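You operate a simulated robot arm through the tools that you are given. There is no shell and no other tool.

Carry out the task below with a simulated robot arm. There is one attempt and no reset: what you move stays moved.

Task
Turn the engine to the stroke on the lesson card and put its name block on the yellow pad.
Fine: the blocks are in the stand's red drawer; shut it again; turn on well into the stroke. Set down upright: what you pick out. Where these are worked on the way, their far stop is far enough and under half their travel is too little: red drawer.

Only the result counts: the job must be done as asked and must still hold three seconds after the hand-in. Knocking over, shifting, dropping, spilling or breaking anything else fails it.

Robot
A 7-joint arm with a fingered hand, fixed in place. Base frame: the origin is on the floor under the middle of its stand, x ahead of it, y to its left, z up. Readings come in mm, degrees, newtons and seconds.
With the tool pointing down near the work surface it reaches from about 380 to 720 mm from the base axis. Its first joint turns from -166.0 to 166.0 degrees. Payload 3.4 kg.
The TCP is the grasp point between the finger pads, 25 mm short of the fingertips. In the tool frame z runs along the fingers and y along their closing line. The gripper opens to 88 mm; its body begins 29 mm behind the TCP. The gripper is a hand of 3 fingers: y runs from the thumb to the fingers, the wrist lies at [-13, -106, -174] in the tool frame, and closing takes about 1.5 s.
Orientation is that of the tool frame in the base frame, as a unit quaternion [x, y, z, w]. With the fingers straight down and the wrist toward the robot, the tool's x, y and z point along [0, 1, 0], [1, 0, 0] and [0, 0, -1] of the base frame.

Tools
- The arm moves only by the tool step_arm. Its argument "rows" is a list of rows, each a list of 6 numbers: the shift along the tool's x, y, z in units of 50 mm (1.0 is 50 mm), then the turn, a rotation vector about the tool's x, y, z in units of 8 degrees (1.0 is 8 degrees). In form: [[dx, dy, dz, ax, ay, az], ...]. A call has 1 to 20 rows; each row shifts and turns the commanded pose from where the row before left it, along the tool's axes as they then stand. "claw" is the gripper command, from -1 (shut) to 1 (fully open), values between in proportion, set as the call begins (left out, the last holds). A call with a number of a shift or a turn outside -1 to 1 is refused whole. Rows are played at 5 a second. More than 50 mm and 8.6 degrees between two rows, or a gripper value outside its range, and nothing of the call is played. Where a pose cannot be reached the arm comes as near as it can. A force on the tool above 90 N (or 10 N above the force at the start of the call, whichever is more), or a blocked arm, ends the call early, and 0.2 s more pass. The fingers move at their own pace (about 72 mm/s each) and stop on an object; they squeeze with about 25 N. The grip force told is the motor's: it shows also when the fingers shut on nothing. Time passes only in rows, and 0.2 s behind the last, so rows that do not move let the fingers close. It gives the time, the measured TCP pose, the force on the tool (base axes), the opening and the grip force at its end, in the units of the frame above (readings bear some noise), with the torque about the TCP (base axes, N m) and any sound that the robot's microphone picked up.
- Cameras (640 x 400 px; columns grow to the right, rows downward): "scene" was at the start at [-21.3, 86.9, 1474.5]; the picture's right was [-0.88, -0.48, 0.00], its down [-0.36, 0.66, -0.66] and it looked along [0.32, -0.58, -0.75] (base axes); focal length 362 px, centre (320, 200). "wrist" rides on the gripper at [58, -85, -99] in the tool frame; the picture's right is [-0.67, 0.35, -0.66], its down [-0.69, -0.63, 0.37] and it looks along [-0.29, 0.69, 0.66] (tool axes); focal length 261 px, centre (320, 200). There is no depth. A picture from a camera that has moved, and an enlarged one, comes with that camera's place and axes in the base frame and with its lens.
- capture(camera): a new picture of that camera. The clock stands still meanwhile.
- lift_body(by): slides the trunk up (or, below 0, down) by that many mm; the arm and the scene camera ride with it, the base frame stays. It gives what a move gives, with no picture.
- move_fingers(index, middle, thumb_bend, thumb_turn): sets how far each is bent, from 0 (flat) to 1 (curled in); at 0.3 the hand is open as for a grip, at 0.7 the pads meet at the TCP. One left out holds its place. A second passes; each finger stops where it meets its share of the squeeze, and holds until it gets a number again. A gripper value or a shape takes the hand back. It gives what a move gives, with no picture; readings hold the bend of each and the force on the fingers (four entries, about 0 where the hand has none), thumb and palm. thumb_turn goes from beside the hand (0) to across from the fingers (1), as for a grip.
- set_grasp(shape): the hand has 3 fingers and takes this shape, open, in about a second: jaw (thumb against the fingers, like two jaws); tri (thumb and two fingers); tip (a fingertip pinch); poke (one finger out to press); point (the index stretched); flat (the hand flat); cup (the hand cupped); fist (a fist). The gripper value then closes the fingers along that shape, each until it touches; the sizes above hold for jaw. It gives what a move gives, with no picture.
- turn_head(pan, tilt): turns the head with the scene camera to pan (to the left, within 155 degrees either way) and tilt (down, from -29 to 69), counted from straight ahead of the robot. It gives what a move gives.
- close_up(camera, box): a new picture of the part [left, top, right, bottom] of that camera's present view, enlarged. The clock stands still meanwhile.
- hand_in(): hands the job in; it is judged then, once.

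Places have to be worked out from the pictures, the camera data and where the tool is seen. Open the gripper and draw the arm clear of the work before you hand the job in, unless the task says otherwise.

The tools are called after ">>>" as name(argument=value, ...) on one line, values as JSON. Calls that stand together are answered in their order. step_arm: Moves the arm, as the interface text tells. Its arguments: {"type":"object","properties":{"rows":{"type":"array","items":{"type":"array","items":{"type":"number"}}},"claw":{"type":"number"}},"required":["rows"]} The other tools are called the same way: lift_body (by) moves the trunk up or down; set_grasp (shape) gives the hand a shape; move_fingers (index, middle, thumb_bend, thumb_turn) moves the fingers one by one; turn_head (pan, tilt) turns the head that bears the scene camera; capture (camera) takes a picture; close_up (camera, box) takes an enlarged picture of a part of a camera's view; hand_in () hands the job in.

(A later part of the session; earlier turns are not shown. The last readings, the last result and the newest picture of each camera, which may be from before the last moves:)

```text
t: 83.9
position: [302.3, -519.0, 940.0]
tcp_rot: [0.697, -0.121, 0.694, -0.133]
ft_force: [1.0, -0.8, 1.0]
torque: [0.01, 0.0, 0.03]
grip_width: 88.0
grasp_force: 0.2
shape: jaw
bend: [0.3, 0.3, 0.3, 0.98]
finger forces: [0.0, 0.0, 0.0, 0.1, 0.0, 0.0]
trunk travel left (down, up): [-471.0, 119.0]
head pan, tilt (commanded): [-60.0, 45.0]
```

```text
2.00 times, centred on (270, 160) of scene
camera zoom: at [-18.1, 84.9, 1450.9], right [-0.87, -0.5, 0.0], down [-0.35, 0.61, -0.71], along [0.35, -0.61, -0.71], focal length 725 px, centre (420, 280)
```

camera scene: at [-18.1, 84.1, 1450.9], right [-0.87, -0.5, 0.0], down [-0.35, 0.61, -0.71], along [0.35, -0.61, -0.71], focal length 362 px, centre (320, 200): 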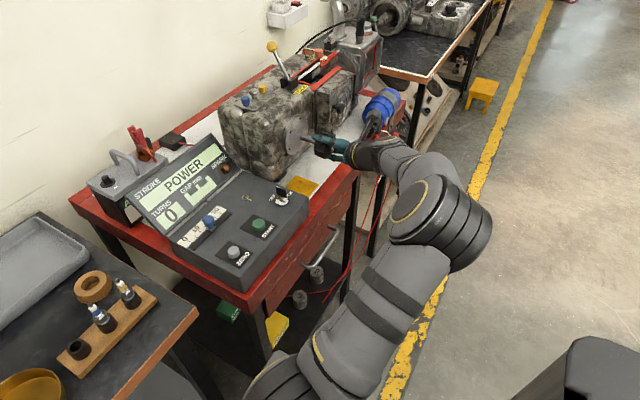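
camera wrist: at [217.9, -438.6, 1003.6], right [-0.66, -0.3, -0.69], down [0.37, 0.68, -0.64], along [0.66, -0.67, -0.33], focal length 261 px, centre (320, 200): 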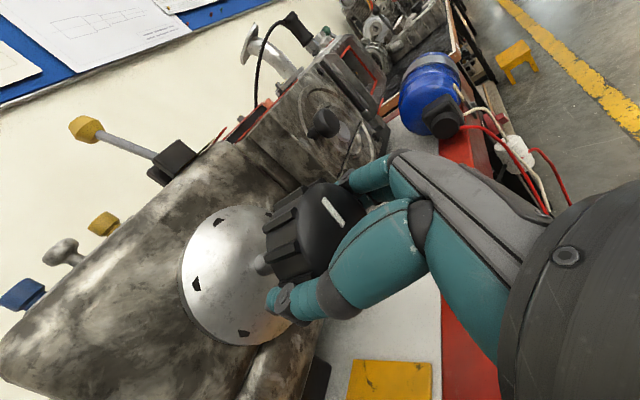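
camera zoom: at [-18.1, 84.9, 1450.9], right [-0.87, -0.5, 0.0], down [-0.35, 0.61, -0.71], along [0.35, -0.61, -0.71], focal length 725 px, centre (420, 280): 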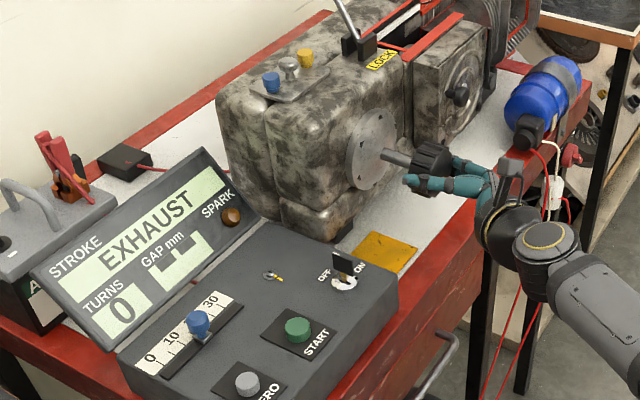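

Still EXHAUST and no contact. I move in, grip, and turn about 77° further.

>>> step_arm(rows=[[0, 0, 0.28, 0, 0, 0], [0, 0, 0, 0, 0, 0]])

>>> step_arm(rows=[[0, 0, 0, 0, 0, 0], [0, 0, 0, 0, 0, 0], [0, 0, 0, 0, 0, 0], [0, 0, 0, 0, 0, 0], [0, 0, 0, 0, 0, 0], [0, 0, 0, 0, 0, 0], [0, 0, 0, 0, 0, 0], [0, 0, 0, 0, 0, 0]], claw=-1)

>>> step_arm(rows=[[0, 0, 0, 0, 0, 0.6], [0, 0, 0, 0, 0, 0.6], [0, 0, 0, 0, 0, 0.6], [0, 0, 0, 0, 0, 0.6], [0, 0, 0, 0, 0, 0.6], [0, 0, 0, 0, 0, 0.6], [0, 0, 0, 0, 0, 0.6], [0, 0, 0, 0, 0, 0.6], [0, 0, 0, 0, 0, 0]])

>>> step_arm(rows=[[0, 0, 0, 0, 0, 0.6], [0, 0, 0, 0, 0, 0.6], [0, 0, 0, 0, 0, 0.6], [0, 0, 0, 0, 0, 0.6], [0, 0, 0, 0, 0, 0.6], [0, 0, 0, 0, 0, 0.6], [0, 0, 0, 0, 0, 0.6], [0, 0, 0, 0, 0, 0.6], [0, 0, 0, 0, 0, 0]])

>>> close_up(camera="scene", box=[110, 60, 430, 260])

>>> close_up(camera="scene", box=[260, 80, 420, 180])

```text
t: 84.5
position: [315.6, -518.3, 939.6]
tcp_rot: [0.697, -0.122, 0.694, -0.133]
ft_force: [-2.4, -1.3, -1.3]
torque: [-0.01, 0.0, -0.04]
grip_width: 87.9
grasp_force: 0.0
shape: jaw
bend: [0.29, 0.3, 0.3, 0.98]
finger forces: [2.3, 0.0, 0.0, 0.0, 0.1, 0.0]
trunk travel left (down, up): [-471.0, 119.0]
head pan, tilt (commanded): [-60.0, 45.0]
```

```text
t: 86.3
position: [315.7, -518.8, 940.1]
tcp_rot: [0.697, -0.123, 0.694, -0.133]
ft_force: [-1.0, -8.7, 0.9]
torque: [0.0, -0.16, 0.31]
grip_width: 58.0
grasp_force: 24.9
shape: jaw
bend: [0.35, 0.42, 0.65, 1.0]
finger forces: [26.6, 8.2, 0.0, 0.0, 25.3, 0.1]
trunk travel left (down, up): [-471.0, 119.0]
head pan, tilt (commanded): [-60.0, 45.0]
```

```text
t: 88.3
position: [316.3, -519.3, 940.0]
tcp_rot: [0.618, -0.344, 0.612, -0.355]
ft_force: [2.2, -5.1, 1.8]
torque: [0.01, -0.47, 0.26]
grip_width: 57.6
grasp_force: 24.9
shape: jaw
bend: [0.36, 0.42, 0.65, 1.0]
finger forces: [24.8, 9.1, 0.1, 0.0, 29.2, 0.1]
trunk travel left (down, up): [-471.0, 119.0]
head pan, tilt (commanded): [-60.0, 45.0]
```

```text
t: 90.3
position: [316.4, -518.5, 938.7]
tcp_rot: [-0.469, 0.529, -0.462, 0.535]
ft_force: [0.7, -4.7, 2.1]
torque: [-0.02, -0.62, -0.12]
grip_width: 57.4
grasp_force: 24.8
shape: jaw
bend: [0.38, 0.43, 0.65, 1.0]
finger forces: [22.4, 8.8, 0.0, 0.1, 30.3, 0.1]
trunk travel left (down, up): [-471.0, 119.0]
head pan, tilt (commanded): [-60.0, 45.0]
```

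```text
2.00 times, centred on (270, 160) of scene
camera zoom: at [-18.2, 84.4, 1450.9], right [-0.87, -0.5, 0.0], down [-0.35, 0.61, -0.71], along [0.35, -0.61, -0.71], focal length 725 px, centre (420, 280)
```

zoom: 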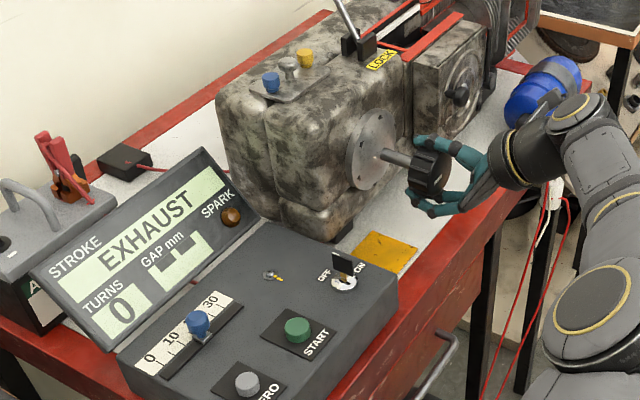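

```text
4.00 times, centred on (340, 130) of scene
camera zoom: at [-18.2, 84.4, 1450.9], right [-0.87, -0.5, 0.0], down [-0.35, 0.61, -0.71], along [0.35, -0.61, -0.71], focal length 1449 px, centre (240, 480)
```

zoom: 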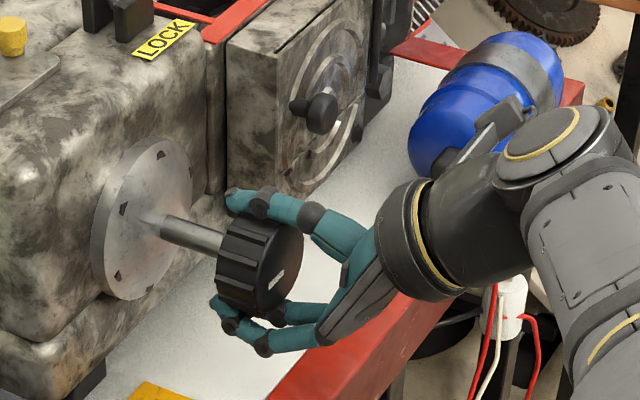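

EXHAUST holds, with the knob mark now about 80–95° past the change, i.e. near mid-stroke. I release the knob and back away, then shift left in front of the drawer at a safe standoff.

>>> step_arm(rows=[[0, 0, 0, 0, 0, 0], [0, 0, 0, 0, 0, 0], [0, 0, 0, 0, 0, 0], [0, 0, 0, 0, 0, 0], [0, 0, -0.5, 0, 0, 0], [0, 0, -0.6, 0, 0, 0], [0, 0, -0.6, 0, 0, 0], [0, 0, 0, 0, 0, 0]], claw=1)

>>> close_up(camera="scene", box=[110, 60, 430, 260])

>>> capture(camera="wrist")

```text
t: 92.1
position: [230.2, -520.8, 938.1]
tcp_rot: [-0.47, 0.528, -0.462, 0.535]
ft_force: [-0.3, 0.1, 0.7]
torque: [-0.01, 0.0, -0.01]
grip_width: 88.0
grasp_force: 0.1
shape: jaw
bend: [0.3, 0.3, 0.3, 0.98]
finger forces: [0.0, 0.0, 0.0, 0.1, 0.0, 0.0]
trunk travel left (down, up): [-471.0, 119.0]
head pan, tilt (commanded): [-60.0, 45.0]
```

```text
2.00 times, centred on (270, 160) of scene
camera zoom: at [-18.2, 84.9, 1450.9], right [-0.87, -0.5, 0.0], down [-0.35, 0.61, -0.71], along [0.35, -0.61, -0.71], focal length 725 px, centre (420, 280)
```

zoom: 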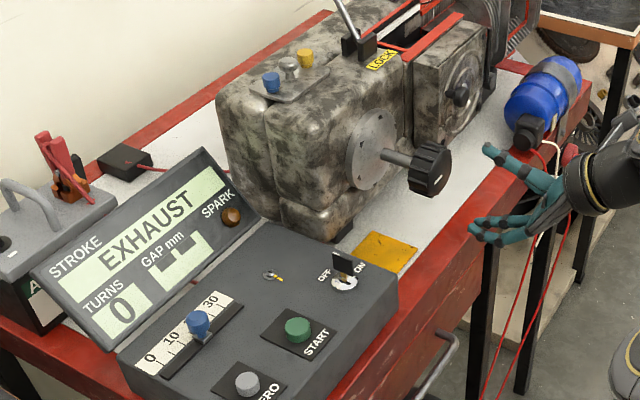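

```text
taken
camera wrist: at [133.5, -589.5, 1016.1], right [-0.67, 0.7, -0.26], down [0.36, 0.6, 0.71], along [0.65, 0.38, -0.65], focal length 261 px, centre (320, 200)
```

wrist: 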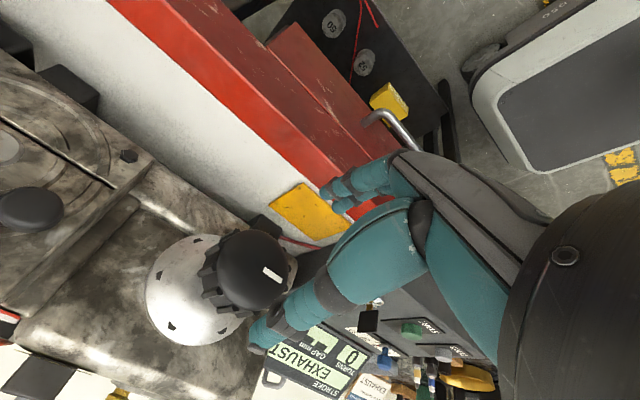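

The panel reads EXHAUST and the knob is free. I level the hand to exact thumb-on-top and shift 102 mm left in front of the drawer, then lower the trunk toward handle height.

>>> step_arm(rows=[[0, 0, 0, 0, 0.11, -0.94], [-0.7, 0, 0, 0, 0, 0], [-0.7, 0, 0, 0, 0, 0], [-0.65, 0, 0, 0, 0, 0], [0, 0, 0, 0, 0, 0]])

>>> step_arm(rows=[[0, 0, -0.6, 0, 0, 0], [0, 0, 0, 0, 0, 0]])

>>> lift_body(by=-140)

>>> capture(camera="scene")

>>> capture(camera="wrist")

```text
t: 93.3
position: [232.3, -415.7, 938.3]
tcp_rot: [0.501, -0.5, 0.5, -0.499]
ft_force: [-0.2, -0.2, 0.6]
torque: [0.02, 0.02, 0.0]
grip_width: 87.8
grasp_force: 0.0
shape: jaw
bend: [0.3, 0.3, 0.3, 0.98]
finger forces: [0.0, 0.0, 0.1, 0.1, 0.0, 0.0]
trunk travel left (down, up): [-471.0, 119.0]
head pan, tilt (commanded): [-60.0, 45.0]
```

```text
t: 93.9
position: [220.9, -408.8, 938.3]
tcp_rot: [-0.509, 0.487, -0.489, 0.515]
ft_force: [0.7, -0.2, 0.0]
torque: [-0.02, 0.03, -0.02]
grip_width: 87.8
grasp_force: 0.1
shape: jaw
bend: [0.3, 0.3, 0.3, 0.98]
finger forces: [0.0, 0.0, 0.0, 0.0, 0.0, 0.0]
trunk travel left (down, up): [-471.0, 119.0]
head pan, tilt (commanded): [-60.0, 45.0]
```

```text
t: 95.6
position: [221.3, -409.0, 799.2]
tcp_rot: [0.513, -0.487, 0.487, -0.512]
ft_force: [0.5, 0.2, 0.8]
torque: [0.0, 0.01, 0.03]
grip_width: 87.9
grasp_force: 0.1
shape: jaw
bend: [0.3, 0.3, 0.3, 0.98]
finger forces: [0.1, 0.0, 0.0, 0.1, 0.0, 0.1]
trunk travel left (down, up): [-331.0, 259.0]
head pan, tilt (commanded): [-60.0, 45.0]
```

```text
taken
camera scene: at [-18.1, 84.9, 1310.3], right [-0.87, -0.5, 0.0], down [-0.35, 0.61, -0.71], along [0.35, -0.61, -0.71], focal length 362 px, centre (320, 200)
```

scene: 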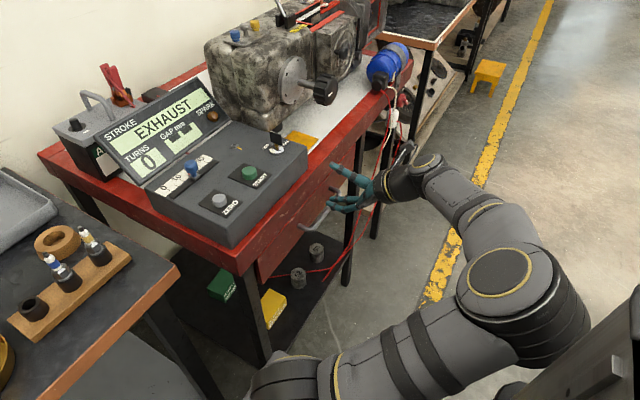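

```text
taken
camera wrist: at [125.5, -472.4, 884.4], right [-0.69, 0.64, -0.35], down [0.33, 0.7, 0.63], along [0.64, 0.32, -0.7], focal length 261 px, centre (320, 200)
```

wrist: 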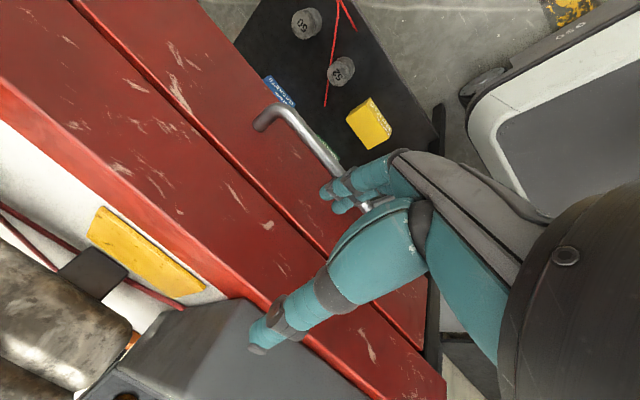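

The pull-back ran short at this arm height, so I'll work with the arm higher relative to its shoulder: raise the hand 150 mm with the arm, shift slightly right, then lower the trunk 250 mm to bring it to handle height.

>>> step_arm(rows=[[0.2, -0.75, 0, 0, 0.365, 0], [0.2, -0.75, 0, 0, 0, 0], [0.2, -0.75, 0, 0, 0, 0], [0, -0.75, 0, 0, 0, 0], [0, 0, 0, 0, 0, 0]])

>>> lift_body(by=-220)

>>> capture(camera="scene")

>>> capture(camera="wrist")

```text
t: 96.8
position: [210.0, -442.7, 951.1]
tcp_rot: [0.493, -0.506, 0.507, -0.494]
ft_force: [-0.1, 0.2, 0.0]
torque: [0.03, 0.0, -0.03]
grip_width: 87.9
grasp_force: 0.1
shape: jaw
bend: [0.3, 0.3, 0.3, 0.98]
finger forces: [0.1, 0.0, 0.0, 0.1, 0.1, 0.0]
trunk travel left (down, up): [-331.0, 259.0]
head pan, tilt (commanded): [-60.0, 45.0]
```

```text
t: 99.1
position: [214.2, -442.6, 730.5]
tcp_rot: [-0.502, 0.512, -0.505, 0.48]
ft_force: [0.1, 0.2, 0.7]
torque: [-0.02, 0.0, -0.03]
grip_width: 87.9
grasp_force: 0.1
shape: jaw
bend: [0.3, 0.3, 0.3, 0.98]
finger forces: [0.0, 0.0, 0.1, 0.0, 0.0, 0.0]
trunk travel left (down, up): [-111.0, 479.0]
head pan, tilt (commanded): [-60.0, 45.0]
```

```text
taken
camera scene: at [-7.7, 85.2, 1090.6], right [-0.87, -0.5, 0.01], down [-0.36, 0.61, -0.7], along [0.35, -0.61, -0.71], focal length 362 px, centre (320, 200)
```

scene: 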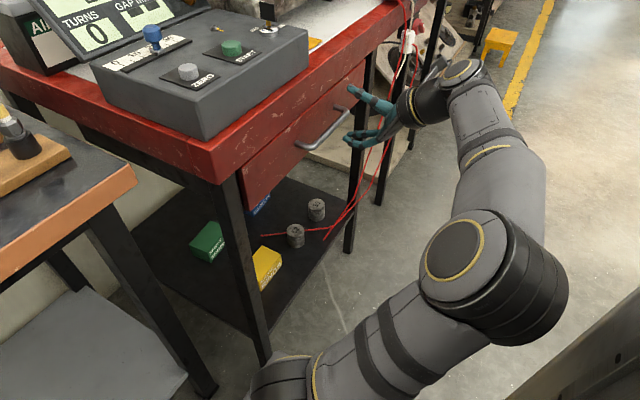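

```text
taken
camera wrist: at [115.2, -495.9, 819.7], right [-0.64, 0.69, -0.34], down [0.41, 0.68, 0.61], along [0.65, 0.25, -0.72], focal length 261 px, centre (320, 200)
```

wrist: 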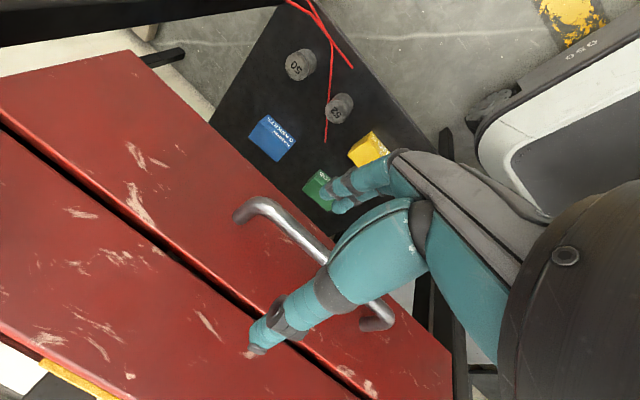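

The camera pose looks slightly disturbed after the long lowering, so I check readings with a short idle.

>>> step_arm(rows=[[0, 0, 0, 0, 0, 0], [0, 0, 0, 0, 0, 0]])

>>> capture(camera="scene")

```text
t: 99.7
position: [214.6, -443.7, 730.9]
tcp_rot: [-0.502, 0.513, -0.505, 0.479]
ft_force: [0.6, -0.4, -0.2]
torque: [-0.01, -0.02, 0.01]
grip_width: 87.8
grasp_force: 0.0
shape: jaw
bend: [0.3, 0.3, 0.3, 0.98]
finger forces: [0.1, 0.1, 0.0, 0.0, 0.0, 0.1]
trunk travel left (down, up): [-111.0, 479.0]
head pan, tilt (commanded): [-60.0, 45.0]
```

```text
taken
camera scene: at [-7.4, 85.5, 1090.5], right [-0.87, -0.5, 0.01], down [-0.36, 0.61, -0.7], along [0.35, -0.61, -0.71], focal length 362 px, centre (320, 200)
```

scene: 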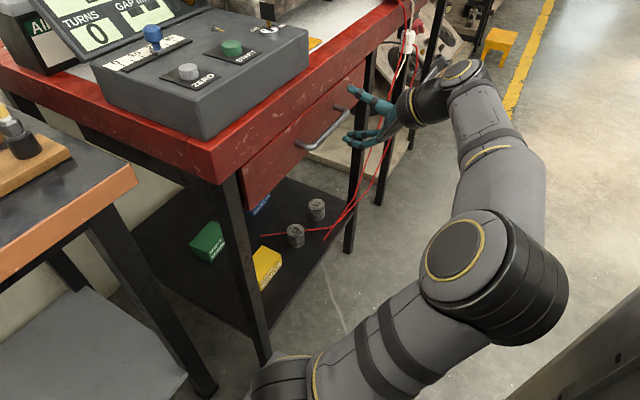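

The body stays deflected by about 1°, so the elbow is probably pressing on the robot's own stand this low. I raise the trunk again by 80 mm and compare.

>>> lift_body(by=80)

>>> capture(camera="scene")

```text
t: 100.9
position: [219.7, -446.6, 806.0]
tcp_rot: [-0.496, 0.509, -0.502, 0.493]
ft_force: [0.4, 0.1, 0.4]
torque: [-0.02, 0.01, 0.0]
grip_width: 87.7
grasp_force: 0.0
shape: jaw
bend: [0.3, 0.3, 0.3, 0.98]
finger forces: [0.0, 0.0, 0.0, 0.1, 0.1, 0.0]
trunk travel left (down, up): [-191.0, 399.0]
head pan, tilt (commanded): [-60.0, 45.0]
```

```text
taken
camera scene: at [-6.2, 79.7, 1172.3], right [-0.87, -0.5, 0.01], down [-0.36, 0.62, -0.7], along [0.35, -0.61, -0.71], focal length 362 px, centre (320, 200)
```

scene: 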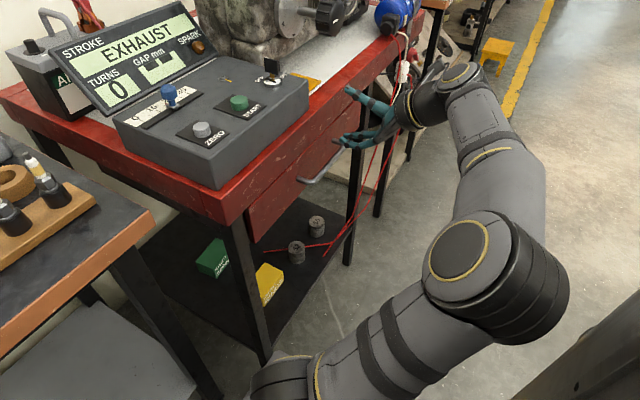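

Still deflected; I look directly at the elbow and stand to find the contact.

>>> turn_head(pan=-110, tilt=65)

>>> capture(camera="scene")

```text
t: 102.1
position: [218.9, -446.0, 806.0]
tcp_rot: [-0.497, 0.51, -0.502, 0.491]
ft_force: [-0.6, 0.1, -0.6]
torque: [0.01, 0.0, 0.01]
grip_width: 88.0
grasp_force: 0.1
shape: jaw
bend: [0.3, 0.3, 0.3, 0.98]
finger forces: [0.0, 0.0, 0.0, 0.0, 0.1, 0.0]
trunk travel left (down, up): [-191.0, 399.0]
head pan, tilt (commanded): [-110.0, 65.0]
```

```text
taken
camera scene: at [-68.6, 92.1, 1147.6], right [-0.94, 0.34, 0.01], down [0.31, 0.85, -0.42], along [-0.15, -0.39, -0.91], focal length 362 px, centre (320, 200)
```

scene: 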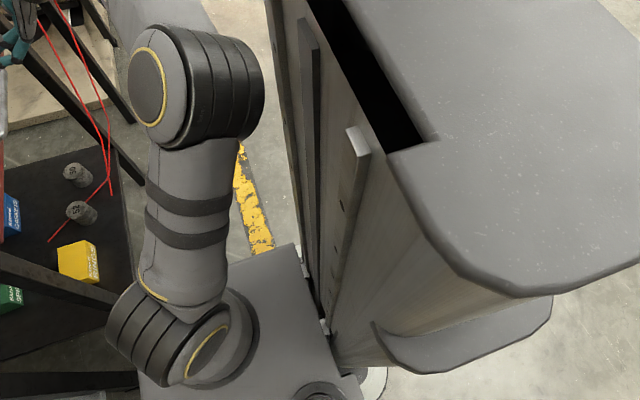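

The elbow sits very close to the mast plate and was likely touching it. I bring the hand forward and down with the arm toward handle height, which opens the elbow, and recheck.

>>> step_arm(rows=[[0, 0.5, 0.15, 0, 0.1, 0], [0, 0.5, 0.05, 0, 0, 0], [0, 0.5, 0, 0, 0, 0], [0, 0.5, 0, 0, 0, 0], [0, 0, 0, 0, 0, 0]])

>>> capture(camera="scene")

```text
t: 103.3
position: [230.2, -441.1, 727.0]
tcp_rot: [0.521, -0.514, 0.509, -0.454]
ft_force: [-26.2, -8.0, 57.5]
torque: [0.05, -0.65, 0.03]
grip_width: 51.2
grasp_force: 0.0
shape: jaw
bend: [0.7, 0.79, 0.3, 0.98]
finger forces: [33.0, 32.7, 0.0, 0.1, 0.0, 0.1]
trunk travel left (down, up): [-191.0, 399.0]
head pan, tilt (commanded): [-110.0, 65.0]
```

```text
taken
camera scene: at [-58.7, 108.0, 1149.5], right [-0.94, 0.34, 0.02], down [0.3, 0.85, -0.44], along [-0.16, -0.41, -0.9], focal length 362 px, centre (320, 200)
```

scene: 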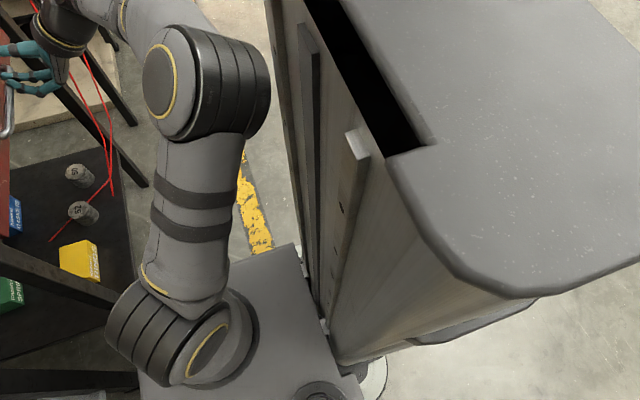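

The lower fingers have come down onto the handle bar (57 N up). I raise the hand straight back off it at once.

>>> step_arm(rows=[[0, -0.6, 0, 0, 0, 0], [0, -0.6, 0, 0, 0, 0], [0, 0, 0, 0, 0, 0]], claw=1)

>>> capture(camera="wrist")

>>> turn_head(pan=-60, tilt=45)

>>> capture(camera="scene")

```text
t: 104.1
position: [234.0, -440.2, 764.1]
tcp_rot: [-0.494, 0.512, -0.504, 0.489]
ft_force: [-19.1, 3.1, 17.6]
torque: [0.27, 0.7, 0.25]
grip_width: 81.1
grasp_force: 0.1
shape: jaw
bend: [0.37, 0.35, 0.3, 0.98]
finger forces: [4.1, 23.7, 0.0, 0.1, 0.1, 0.0]
trunk travel left (down, up): [-191.0, 399.0]
head pan, tilt (commanded): [-110.0, 65.0]
```

```text
taken
camera wrist: at [134.4, -497.0, 850.5], right [-0.64, 0.69, -0.34], down [0.4, 0.67, 0.63], along [0.66, 0.27, -0.7], focal length 261 px, centre (320, 200)
```

wrist: 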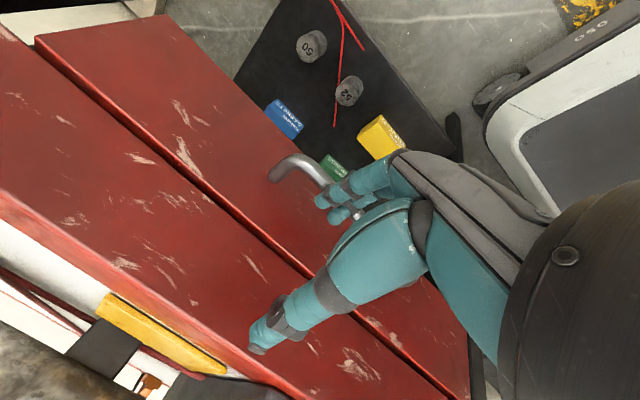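

```text
t: 105.2
position: [233.9, -444.2, 765.6]
tcp_rot: [-0.495, 0.512, -0.504, 0.488]
ft_force: [-2.4, 2.8, 9.0]
torque: [0.21, 0.02, 0.1]
grip_width: 83.3
grasp_force: 0.0
shape: jaw
bend: [0.35, 0.36, 0.3, 0.98]
finger forces: [2.7, 7.5, 0.1, 0.0, 0.0, 0.0]
trunk travel left (down, up): [-191.0, 399.0]
head pan, tilt (commanded): [-60.0, 45.0]
```

```text
taken
camera scene: at [-2.4, 82.2, 1170.7], right [-0.87, -0.5, 0.01], down [-0.36, 0.61, -0.7], along [0.34, -0.61, -0.71], focal length 362 px, centre (320, 200)
```

scene: 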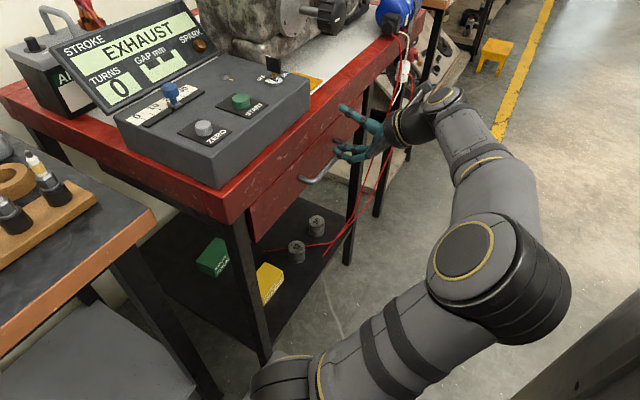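

The panel and drawer look untouched. I lift slightly more, pull back about 28 mm so the tips pass in front of the bar, then go down to bar height.

>>> step_arm(rows=[[0, -0.3, 0, 0, 0, 0], [0, 0, -0.3, 0, 0, 0], [0, 0, -0.3, 0, 0, 0], [0, 0, 0, 0, 0, 0]])

```text
t: 106.5
position: [233.1, -433.0, 782.5]
tcp_rot: [0.515, -0.494, 0.486, -0.506]
ft_force: [0.5, 0.3, -0.4]
torque: [-0.03, 0.02, 0.0]
grip_width: 88.0
grasp_force: 0.1
shape: jaw
bend: [0.3, 0.3, 0.3, 0.98]
finger forces: [0.0, 0.0, 0.0, 0.1, 0.0, 0.0]
trunk travel left (down, up): [-191.0, 399.0]
head pan, tilt (commanded): [-60.0, 45.0]
stopped in row 4: the arm was blocked; the commanded pose is now the measured one
```

The block comes from the elbow pressing the mast whenever the wrist is far back. A pitched-down hand (45°, thumb toward the drawer) keeps the wrist further forward, so I raise the trunk and pitch the hand down.

>>> lift_body(by=140)

>>> step_arm(rows=[[0, 0, 0, -0.7, 0, 0], [0, 0, 0, -0.7, 0, 0], [0, 0, 0, -0.7, 0, 0], [0, 0, 0, -0.7, 0, 0], [0, 0, 0, -0.7, 0, 0], [0, 0, 0, -0.7, 0, 0], [0, 0, 0, -0.7, 0, 0], [0, 0, 0, -0.7, 0, 0], [0, 0, 0, 0, 0, 0]])

>>> capture(camera="scene")

```text
t: 108.1
position: [223.0, -429.1, 927.2]
tcp_rot: [0.512, -0.491, 0.49, -0.507]
ft_force: [0.2, -0.4, -0.5]
torque: [0.01, -0.01, -0.04]
grip_width: 88.2
grasp_force: 0.0
shape: jaw
bend: [0.3, 0.3, 0.3, 0.98]
finger forces: [0.0, 0.0, 0.0, 0.0, 0.0, 0.0]
trunk travel left (down, up): [-331.0, 259.0]
head pan, tilt (commanded): [-60.0, 45.0]
```

```text
t: 110.1
position: [222.1, -431.0, 926.4]
tcp_rot: [0.664, -0.642, 0.267, -0.273]
ft_force: [-0.1, -0.9, 0.1]
torque: [0.01, -0.03, 0.0]
grip_width: 87.7
grasp_force: 0.1
shape: jaw
bend: [0.3, 0.3, 0.3, 0.98]
finger forces: [0.0, 0.0, 0.0, 0.0, 0.0, 0.0]
trunk travel left (down, up): [-331.0, 259.0]
head pan, tilt (commanded): [-60.0, 45.0]
```

```text
taken
camera scene: at [-18.0, 84.9, 1310.9], right [-0.87, -0.5, 0.0], down [-0.35, 0.61, -0.71], along [0.35, -0.61, -0.71], focal length 362 px, centre (320, 200)
```

scene: 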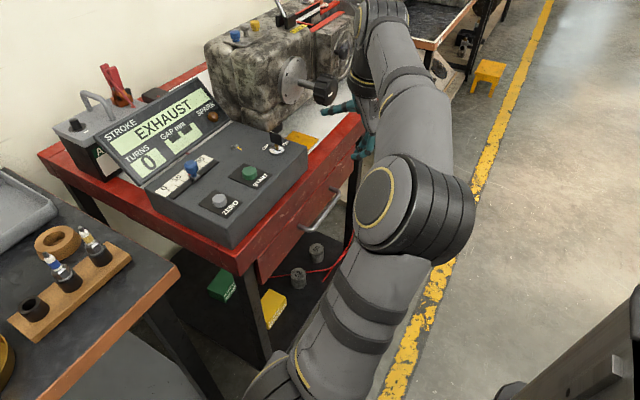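

That frees everything (camera back to nominal). I test in free air whether the hand can pull back 130 mm in this orientation.

>>> step_arm(rows=[[0, 0.46, -0.46, 0, 0, 0], [0, 0.46, -0.46, 0, 0, 0], [0, 0.46, -0.46, 0, 0, 0], [0, 0.46, -0.46, 0, 0, 0], [0, 0, 0, 0, 0, 0]])

>>> capture(camera="scene")

```text
t: 111.3
position: [90.5, -435.1, 925.8]
tcp_rot: [0.665, -0.641, 0.267, -0.274]
ft_force: [-0.1, -0.6, 0.5]
torque: [0.01, 0.0, -0.05]
grip_width: 88.0
grasp_force: 0.1
shape: jaw
bend: [0.3, 0.3, 0.3, 0.98]
finger forces: [0.0, 0.1, 0.0, 0.0, 0.1, 0.1]
trunk travel left (down, up): [-331.0, 259.0]
head pan, tilt (commanded): [-60.0, 45.0]
```

```text
taken
camera scene: at [-18.2, 85.0, 1310.9], right [-0.87, -0.5, 0.0], down [-0.35, 0.61, -0.71], along [0.35, -0.61, -0.71], focal length 362 px, centre (320, 200)
```

scene: 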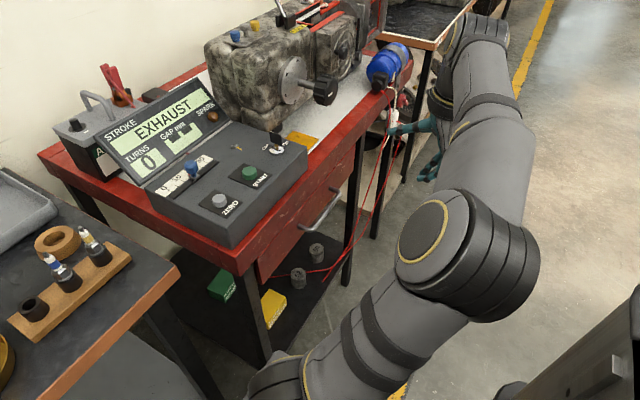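

Pulling back to x = 90 is fine. Now I refine the handle position with enlarged views from this new camera height.

>>> close_up(camera="scene", box=[230, 150, 390, 250])

>>> capture(camera="wrist")

```text
4.00 times, centred on (310, 200) of scene
camera zoom: at [-18.2, 85.0, 1310.9], right [-0.87, -0.5, 0.0], down [-0.35, 0.61, -0.71], along [0.35, -0.61, -0.71], focal length 1449 px, centre (360, 200)
```

zoom: 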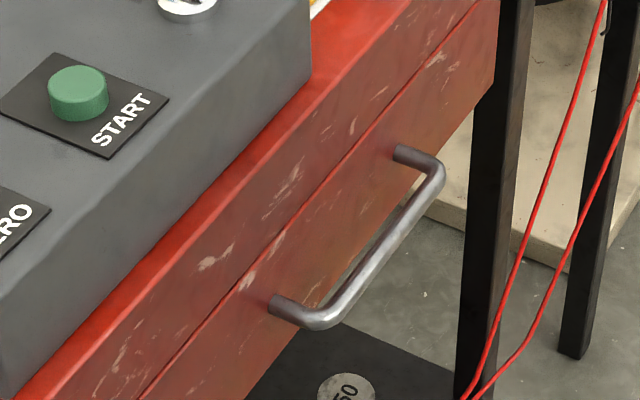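

```text
taken
camera wrist: at [83.5, -492.2, 1056.4], right [-0.73, 0.65, 0.21], down [0.68, 0.71, 0.18], along [-0.03, 0.28, -0.96], focal length 261 px, centre (320, 200)
```

wrist: 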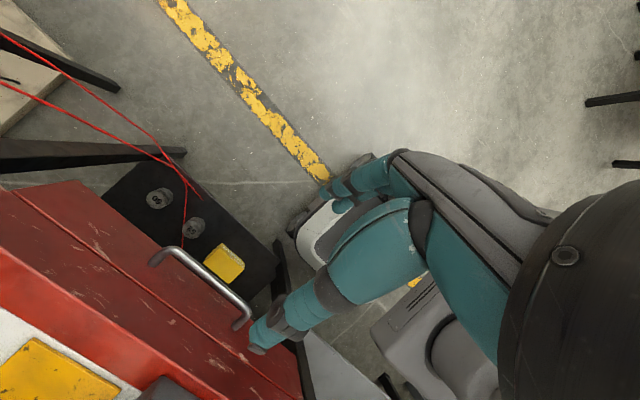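

Two estimates put the bar at z 698–711, so I bring the hand nearer along its pointing direction for a closer look with the wrist camera.

>>> step_arm(rows=[[-0.1, 0.03, 0.97, 0, 0, 0], [-0.1, 0.03, 0.97, 0, 0, 0], [-0.1, 0.03, 0.97, 0, 0, 0], [0, 0, 0, 0, 0, 0]])

>>> capture(camera="wrist")

>>> close_up(camera="scene", box=[230, 130, 390, 230])

```text
t: 112.3
position: [190.5, -417.4, 819.3]
tcp_rot: [0.664, -0.642, 0.268, -0.274]
ft_force: [0.3, -0.1, -0.2]
torque: [0.02, 0.02, 0.0]
grip_width: 88.0
grasp_force: 0.1
shape: jaw
bend: [0.3, 0.3, 0.3, 0.98]
finger forces: [0.1, 0.0, 0.0, 0.1, 0.1, 0.1]
trunk travel left (down, up): [-331.0, 259.0]
head pan, tilt (commanded): [-60.0, 45.0]
```

```text
taken
camera wrist: at [184.1, -474.7, 950.2], right [-0.73, 0.65, 0.21], down [0.68, 0.71, 0.18], along [-0.03, 0.28, -0.96], focal length 261 px, centre (320, 200)
```

wrist: 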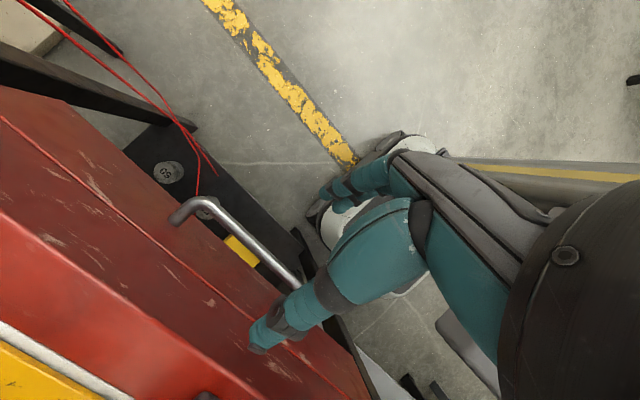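

```text
4.00 times, centred on (310, 180) of scene
camera zoom: at [-18.0, 84.9, 1310.9], right [-0.87, -0.5, 0.0], down [-0.35, 0.61, -0.71], along [0.35, -0.61, -0.71], focal length 1449 px, centre (360, 280)
```

zoom: 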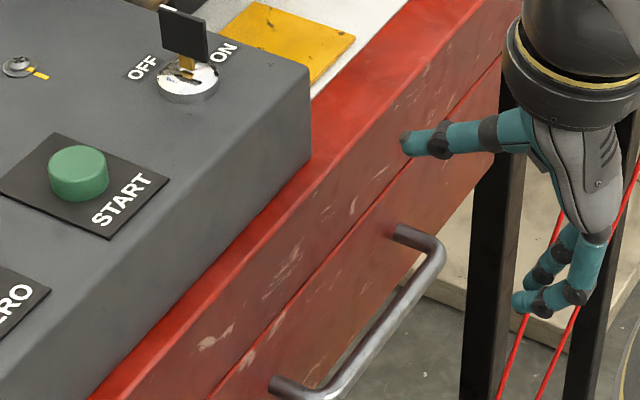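

The handle's right mount triangulates consistently at (281.5, -482, 711), so the bar is at about x 248, z 711. I pre-close the hand to about 44 mm and go to a standoff 60 mm back along the approach line.

>>> step_arm(rows=[[0, 0.36, 0.49, 0, 0, 0], [0, 0.36, 0.49, 0, 0, 0], [0, 0, 0, 0, 0, 0], [0, 0, 0, 0, 0, 0]], claw=0)

>>> capture(camera="wrist")

>>> close_up(camera="scene", box=[260, 140, 420, 240])

```text
t: 113.3
position: [199.8, -416.7, 758.8]
tcp_rot: [0.665, -0.642, 0.268, -0.274]
ft_force: [0.4, -0.4, 0.0]
torque: [0.0, -0.02, -0.01]
grip_width: 44.5
grasp_force: 0.0
shape: jaw
bend: [0.74, 0.44, 0.69, 1.0]
finger forces: [0.1, 0.0, 0.0, 0.0, 0.1, 0.0]
trunk travel left (down, up): [-331.0, 259.0]
head pan, tilt (commanded): [-60.0, 45.0]
```

```text
taken
camera wrist: at [192.7, -474.1, 890.3], right [-0.73, 0.65, 0.21], down [0.68, 0.71, 0.18], along [-0.03, 0.28, -0.96], focal length 261 px, centre (320, 200)
```

wrist: 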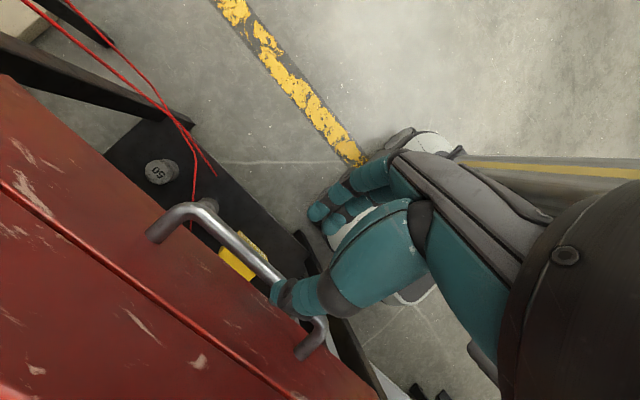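

```text
4.00 times, centred on (340, 190) of scene
camera zoom: at [-18.1, 85.0, 1310.9], right [-0.87, -0.5, 0.0], down [-0.35, 0.61, -0.71], along [0.35, -0.61, -0.71], focal length 1449 px, centre (240, 240)
```

zoom: 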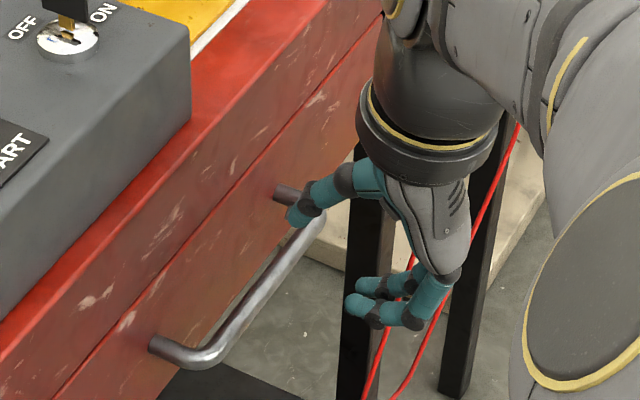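

The index reads more bent than the middle finger; I look closer at the fingers before inserting them around the bar.

>>> close_up(camera="scene", box=[305, 170, 385, 220])

>>> close_up(camera="wrist", box=[240, 140, 440, 340])

```text
8.00 times, centred on (345, 195) of scene
camera zoom: at [-18.1, 85.0, 1310.9], right [-0.87, -0.5, 0.0], down [-0.35, 0.61, -0.71], along [0.35, -0.61, -0.71], focal length 2899 px, centre (120, 240)
```

zoom: 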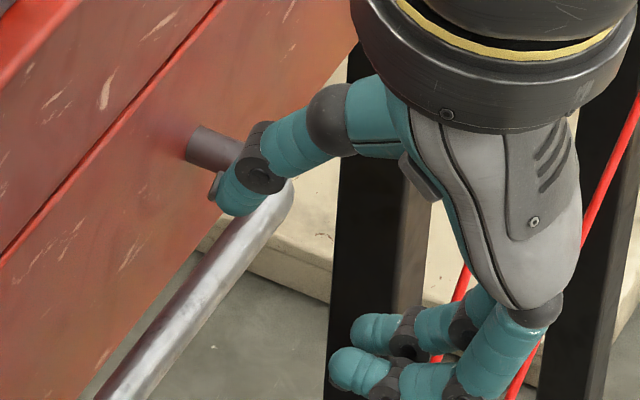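

```text
2.00 times, centred on (340, 240) of wrist
camera zoom: at [192.7, -474.1, 890.3], right [-0.73, 0.65, 0.21], down [0.68, 0.71, 0.18], along [-0.03, 0.28, -0.96], focal length 521 px, centre (280, 120)
```

zoom: 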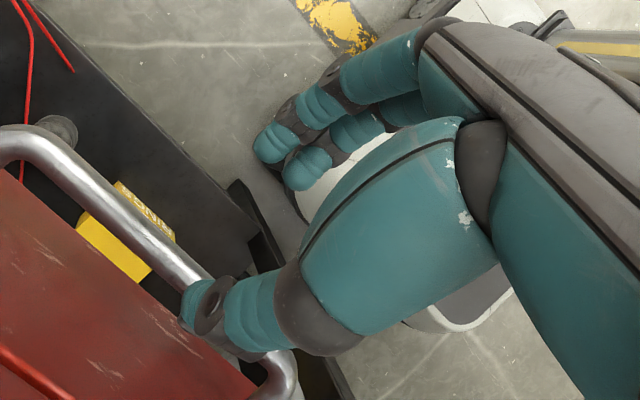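

The fingers are evenly bent and the C-shaped opening faces the bar. I advance 60 mm along the approach in small steps, watching the force.

>>> step_arm(rows=[[0, 0, 0.3, 0, 0, 0], [0, 0, 0.3, 0, 0, 0], [0, 0, 0.3, 0, 0, 0], [0, 0, 0, 0, 0, 0]])

>>> close_up(camera="scene", box=[290, 160, 390, 222])

>>> close_up(camera="wrist", box=[180, 140, 440, 340])

```text
t: 114.3
position: [231.5, -416.7, 727.7]
tcp_rot: [0.664, -0.642, 0.268, -0.273]
ft_force: [0.5, -0.4, 0.2]
torque: [-0.01, 0.01, -0.01]
grip_width: 44.4
grasp_force: 0.0
shape: jaw
bend: [0.74, 0.44, 0.69, 1.0]
finger forces: [0.0, 0.0, 0.0, 0.1, 0.0, 0.0]
trunk travel left (down, up): [-331.0, 259.0]
head pan, tilt (commanded): [-60.0, 45.0]
```

```text
6.40 times, centred on (340, 191) of scene
camera zoom: at [-18.0, 84.9, 1310.9], right [-0.87, -0.5, 0.0], down [-0.35, 0.61, -0.71], along [0.35, -0.61, -0.71], focal length 2319 px, centre (192, 258)
```

zoom: 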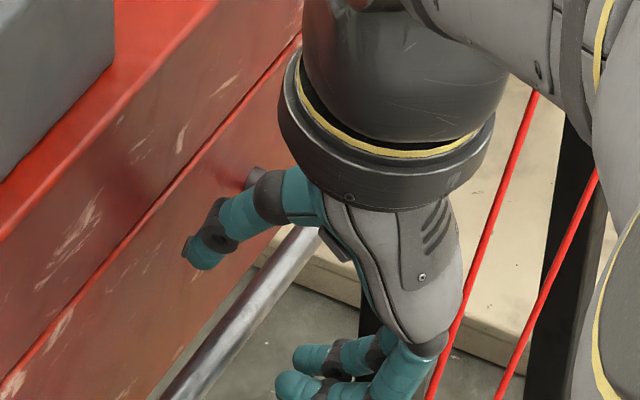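

```text
2.00 times, centred on (310, 240) of wrist
camera zoom: at [224.5, -474.0, 859.4], right [-0.73, 0.65, 0.21], down [0.68, 0.71, 0.18], along [-0.03, 0.28, -0.96], focal length 521 px, centre (340, 120)
```

zoom: 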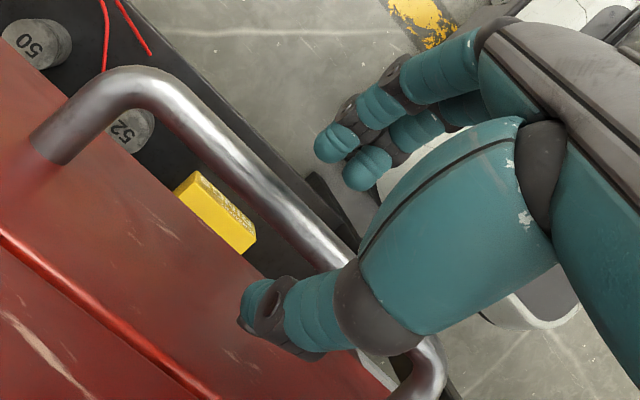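

The thumb is going down behind the bar and the fingers are in front and below. I advance 16 mm more and close.

>>> step_arm(rows=[[0, 0, 0.17, 0, 0, 0], [0, 0, 0.15, 0, 0, 0], [0, 0, 0, 0, 0, 0]])

>>> step_arm(rows=[[0, 0, 0, 0, 0, 0], [0, 0, 0, 0, 0, 0], [0, 0, 0, 0, 0, 0], [0, 0, 0, 0, 0, 0], [0, 0, 0, 0, 0, 0], [0, 0, 0, 0, 0, 0]], claw=-1)

>>> close_up(camera="scene", box=[290, 160, 390, 222])

>>> close_up(camera="wrist", box=[180, 140, 440, 340])

```text
t: 115.1
position: [242.6, -416.0, 717.0]
tcp_rot: [0.664, -0.642, 0.268, -0.274]
ft_force: [-2.9, -0.2, 0.8]
torque: [0.04, -0.03, 0.0]
grip_width: 42.6
grasp_force: 0.0
shape: jaw
bend: [0.74, 0.44, 0.71, 1.0]
finger forces: [0.0, 0.0, 0.0, 0.0, 3.0, 0.1]
trunk travel left (down, up): [-331.0, 259.0]
head pan, tilt (commanded): [-60.0, 45.0]
```

```text
t: 116.5
position: [242.7, -416.0, 716.2]
tcp_rot: [0.664, -0.643, 0.266, -0.274]
ft_force: [-6.7, 3.4, -25.3]
torque: [0.07, 0.28, -0.01]
grip_width: 4.9
grasp_force: 25.1
shape: jaw
bend: [0.7, 0.7, 0.79, 1.0]
finger forces: [26.1, 9.2, 0.0, 0.0, 15.1, 0.0]
trunk travel left (down, up): [-331.0, 259.0]
head pan, tilt (commanded): [-60.0, 45.0]
```

```text
6.40 times, centred on (340, 191) of scene
camera zoom: at [-17.7, 83.6, 1310.8], right [-0.87, -0.5, 0.0], down [-0.35, 0.61, -0.71], along [0.35, -0.61, -0.71], focal length 2319 px, centre (192, 258)
```

zoom: 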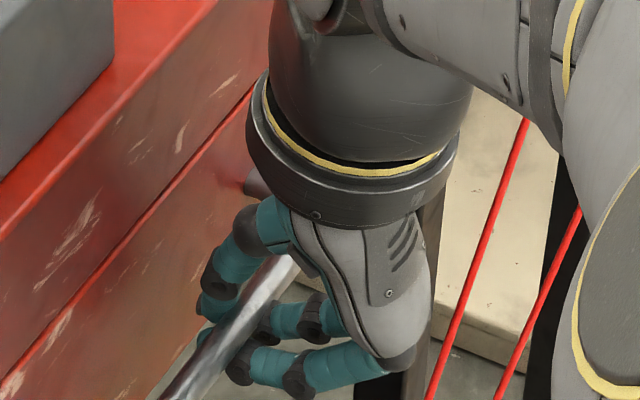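

```text
2.00 times, centred on (310, 240) of wrist
camera zoom: at [235.4, -474.2, 846.3], right [-0.73, 0.65, 0.22], down [0.68, 0.71, 0.18], along [-0.04, 0.28, -0.96], focal length 521 px, centre (340, 120)
```

zoom: 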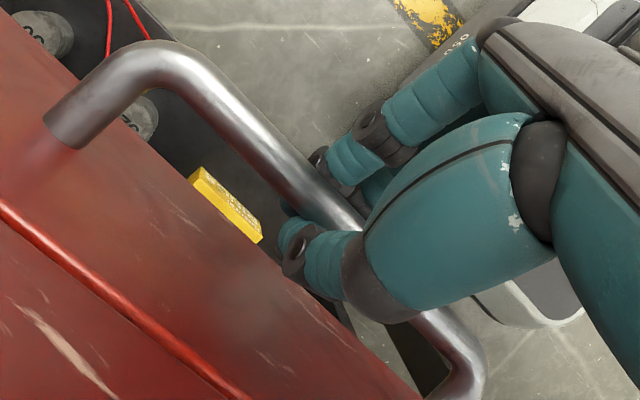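

The hand encloses the bar (thumb behind, fingers around it). I pull straight back along -x, a little first.

>>> step_arm(rows=[[-0.01, 0.21, -0.21, 0, 0, 0], [-0.01, 0.21, -0.21, 0, 0, 0], [-0.01, 0.21, -0.21, 0, 0, 0], [0, 0, 0, 0, 0, 0]])

>>> capture(camera="scene")

```text
t: 117.5
position: [198.6, -416.5, 716.7]
tcp_rot: [0.665, -0.642, 0.267, -0.274]
ft_force: [-1.1, 5.8, -28.1]
torque: [0.04, 0.29, -0.02]
grip_width: 4.5
grasp_force: 25.7
shape: jaw
bend: [0.7, 0.7, 0.79, 1.0]
finger forces: [25.9, 10.1, 0.1, 0.0, 16.7, 0.0]
trunk travel left (down, up): [-331.0, 259.0]
head pan, tilt (commanded): [-60.0, 45.0]
```

```text
taken
camera scene: at [-17.1, 83.5, 1310.9], right [-0.87, -0.5, 0.0], down [-0.35, 0.61, -0.71], along [0.35, -0.61, -0.71], focal length 362 px, centre (320, 200)
```

scene: 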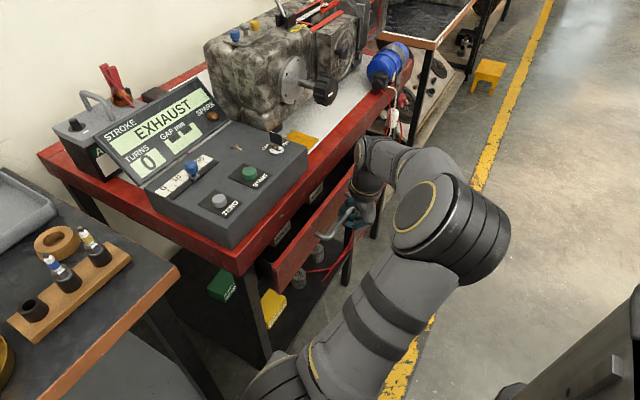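

The drawer is sliding open and blocks with labels show inside. I keep pulling gently.

>>> step_arm(rows=[[-0.01, 0.21, -0.21, 0, 0, 0], [-0.01, 0.21, -0.21, 0, 0, 0], [-0.01, 0.21, -0.21, 0, 0, 0], [-0.01, 0.21, -0.21, 0, 0, 0], [0, 0, 0, 0, 0, 0]])

>>> capture(camera="scene")

```text
t: 118.7
position: [138.8, -417.0, 716.5]
tcp_rot: [0.665, -0.642, 0.266, -0.273]
ft_force: [0.3, 7.0, -27.5]
torque: [0.1, 0.22, 0.0]
grip_width: 4.6
grasp_force: 24.7
shape: jaw
bend: [0.7, 0.7, 0.79, 1.0]
finger forces: [25.4, 9.7, 0.1, 0.0, 16.3, 0.0]
trunk travel left (down, up): [-331.0, 259.0]
head pan, tilt (commanded): [-60.0, 45.0]
```

```text
taken
camera scene: at [-17.5, 83.7, 1310.9], right [-0.87, -0.5, 0.0], down [-0.35, 0.61, -0.71], along [0.35, -0.61, -0.71], focal length 362 px, centre (320, 200)
```

scene: 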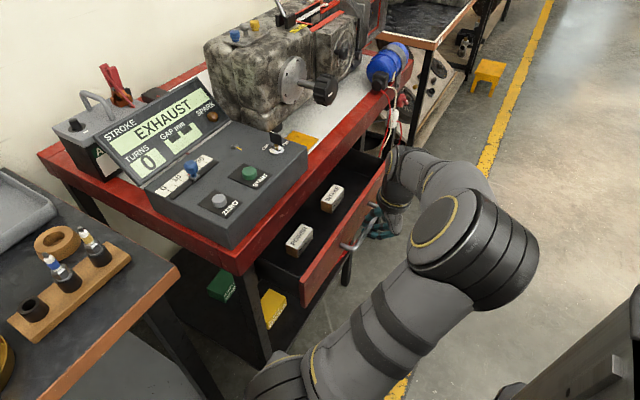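

Two blocks are in view; I pull further toward the far stop.

>>> step_arm(rows=[[-0.01, 0.21, -0.21, 0, 0, 0], [-0.01, 0.21, -0.21, 0, 0, 0], [-0.01, 0.21, -0.21, 0, 0, 0], [-0.01, 0.21, -0.21, 0, 0, 0], [0, 0, 0, 0, 0, 0]])

>>> capture(camera="scene")

>>> close_up(camera="scene", box=[240, 140, 440, 265])

```text
t: 119.9
position: [80.2, -417.2, 716.6]
tcp_rot: [0.665, -0.642, 0.266, -0.274]
ft_force: [-1.3, 8.0, -31.1]
torque: [0.1, 0.28, 0.01]
grip_width: 4.4
grasp_force: 25.4
shape: jaw
bend: [0.7, 0.7, 0.79, 1.0]
finger forces: [26.6, 10.6, 0.1, 0.1, 16.3, 0.1]
trunk travel left (down, up): [-331.0, 259.0]
head pan, tilt (commanded): [-60.0, 45.0]
```

```text
taken
camera scene: at [-17.7, 83.5, 1310.9], right [-0.87, -0.5, 0.0], down [-0.35, 0.61, -0.71], along [0.35, -0.61, -0.71], focal length 362 px, centre (320, 200)
```

scene: 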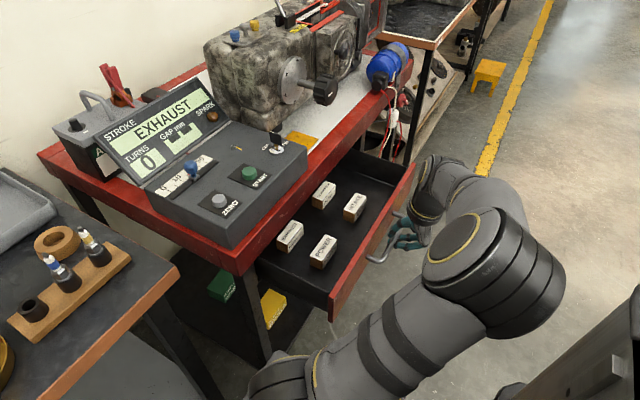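

```text
3.20 times, centred on (340, 202) of scene
camera zoom: at [-17.7, 83.5, 1310.9], right [-0.87, -0.5, 0.0], down [-0.35, 0.61, -0.71], along [0.35, -0.61, -0.71], focal length 1160 px, centre (256, 192)
```

zoom: 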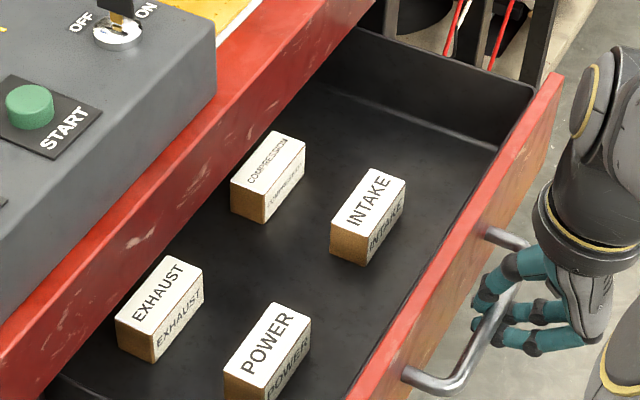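

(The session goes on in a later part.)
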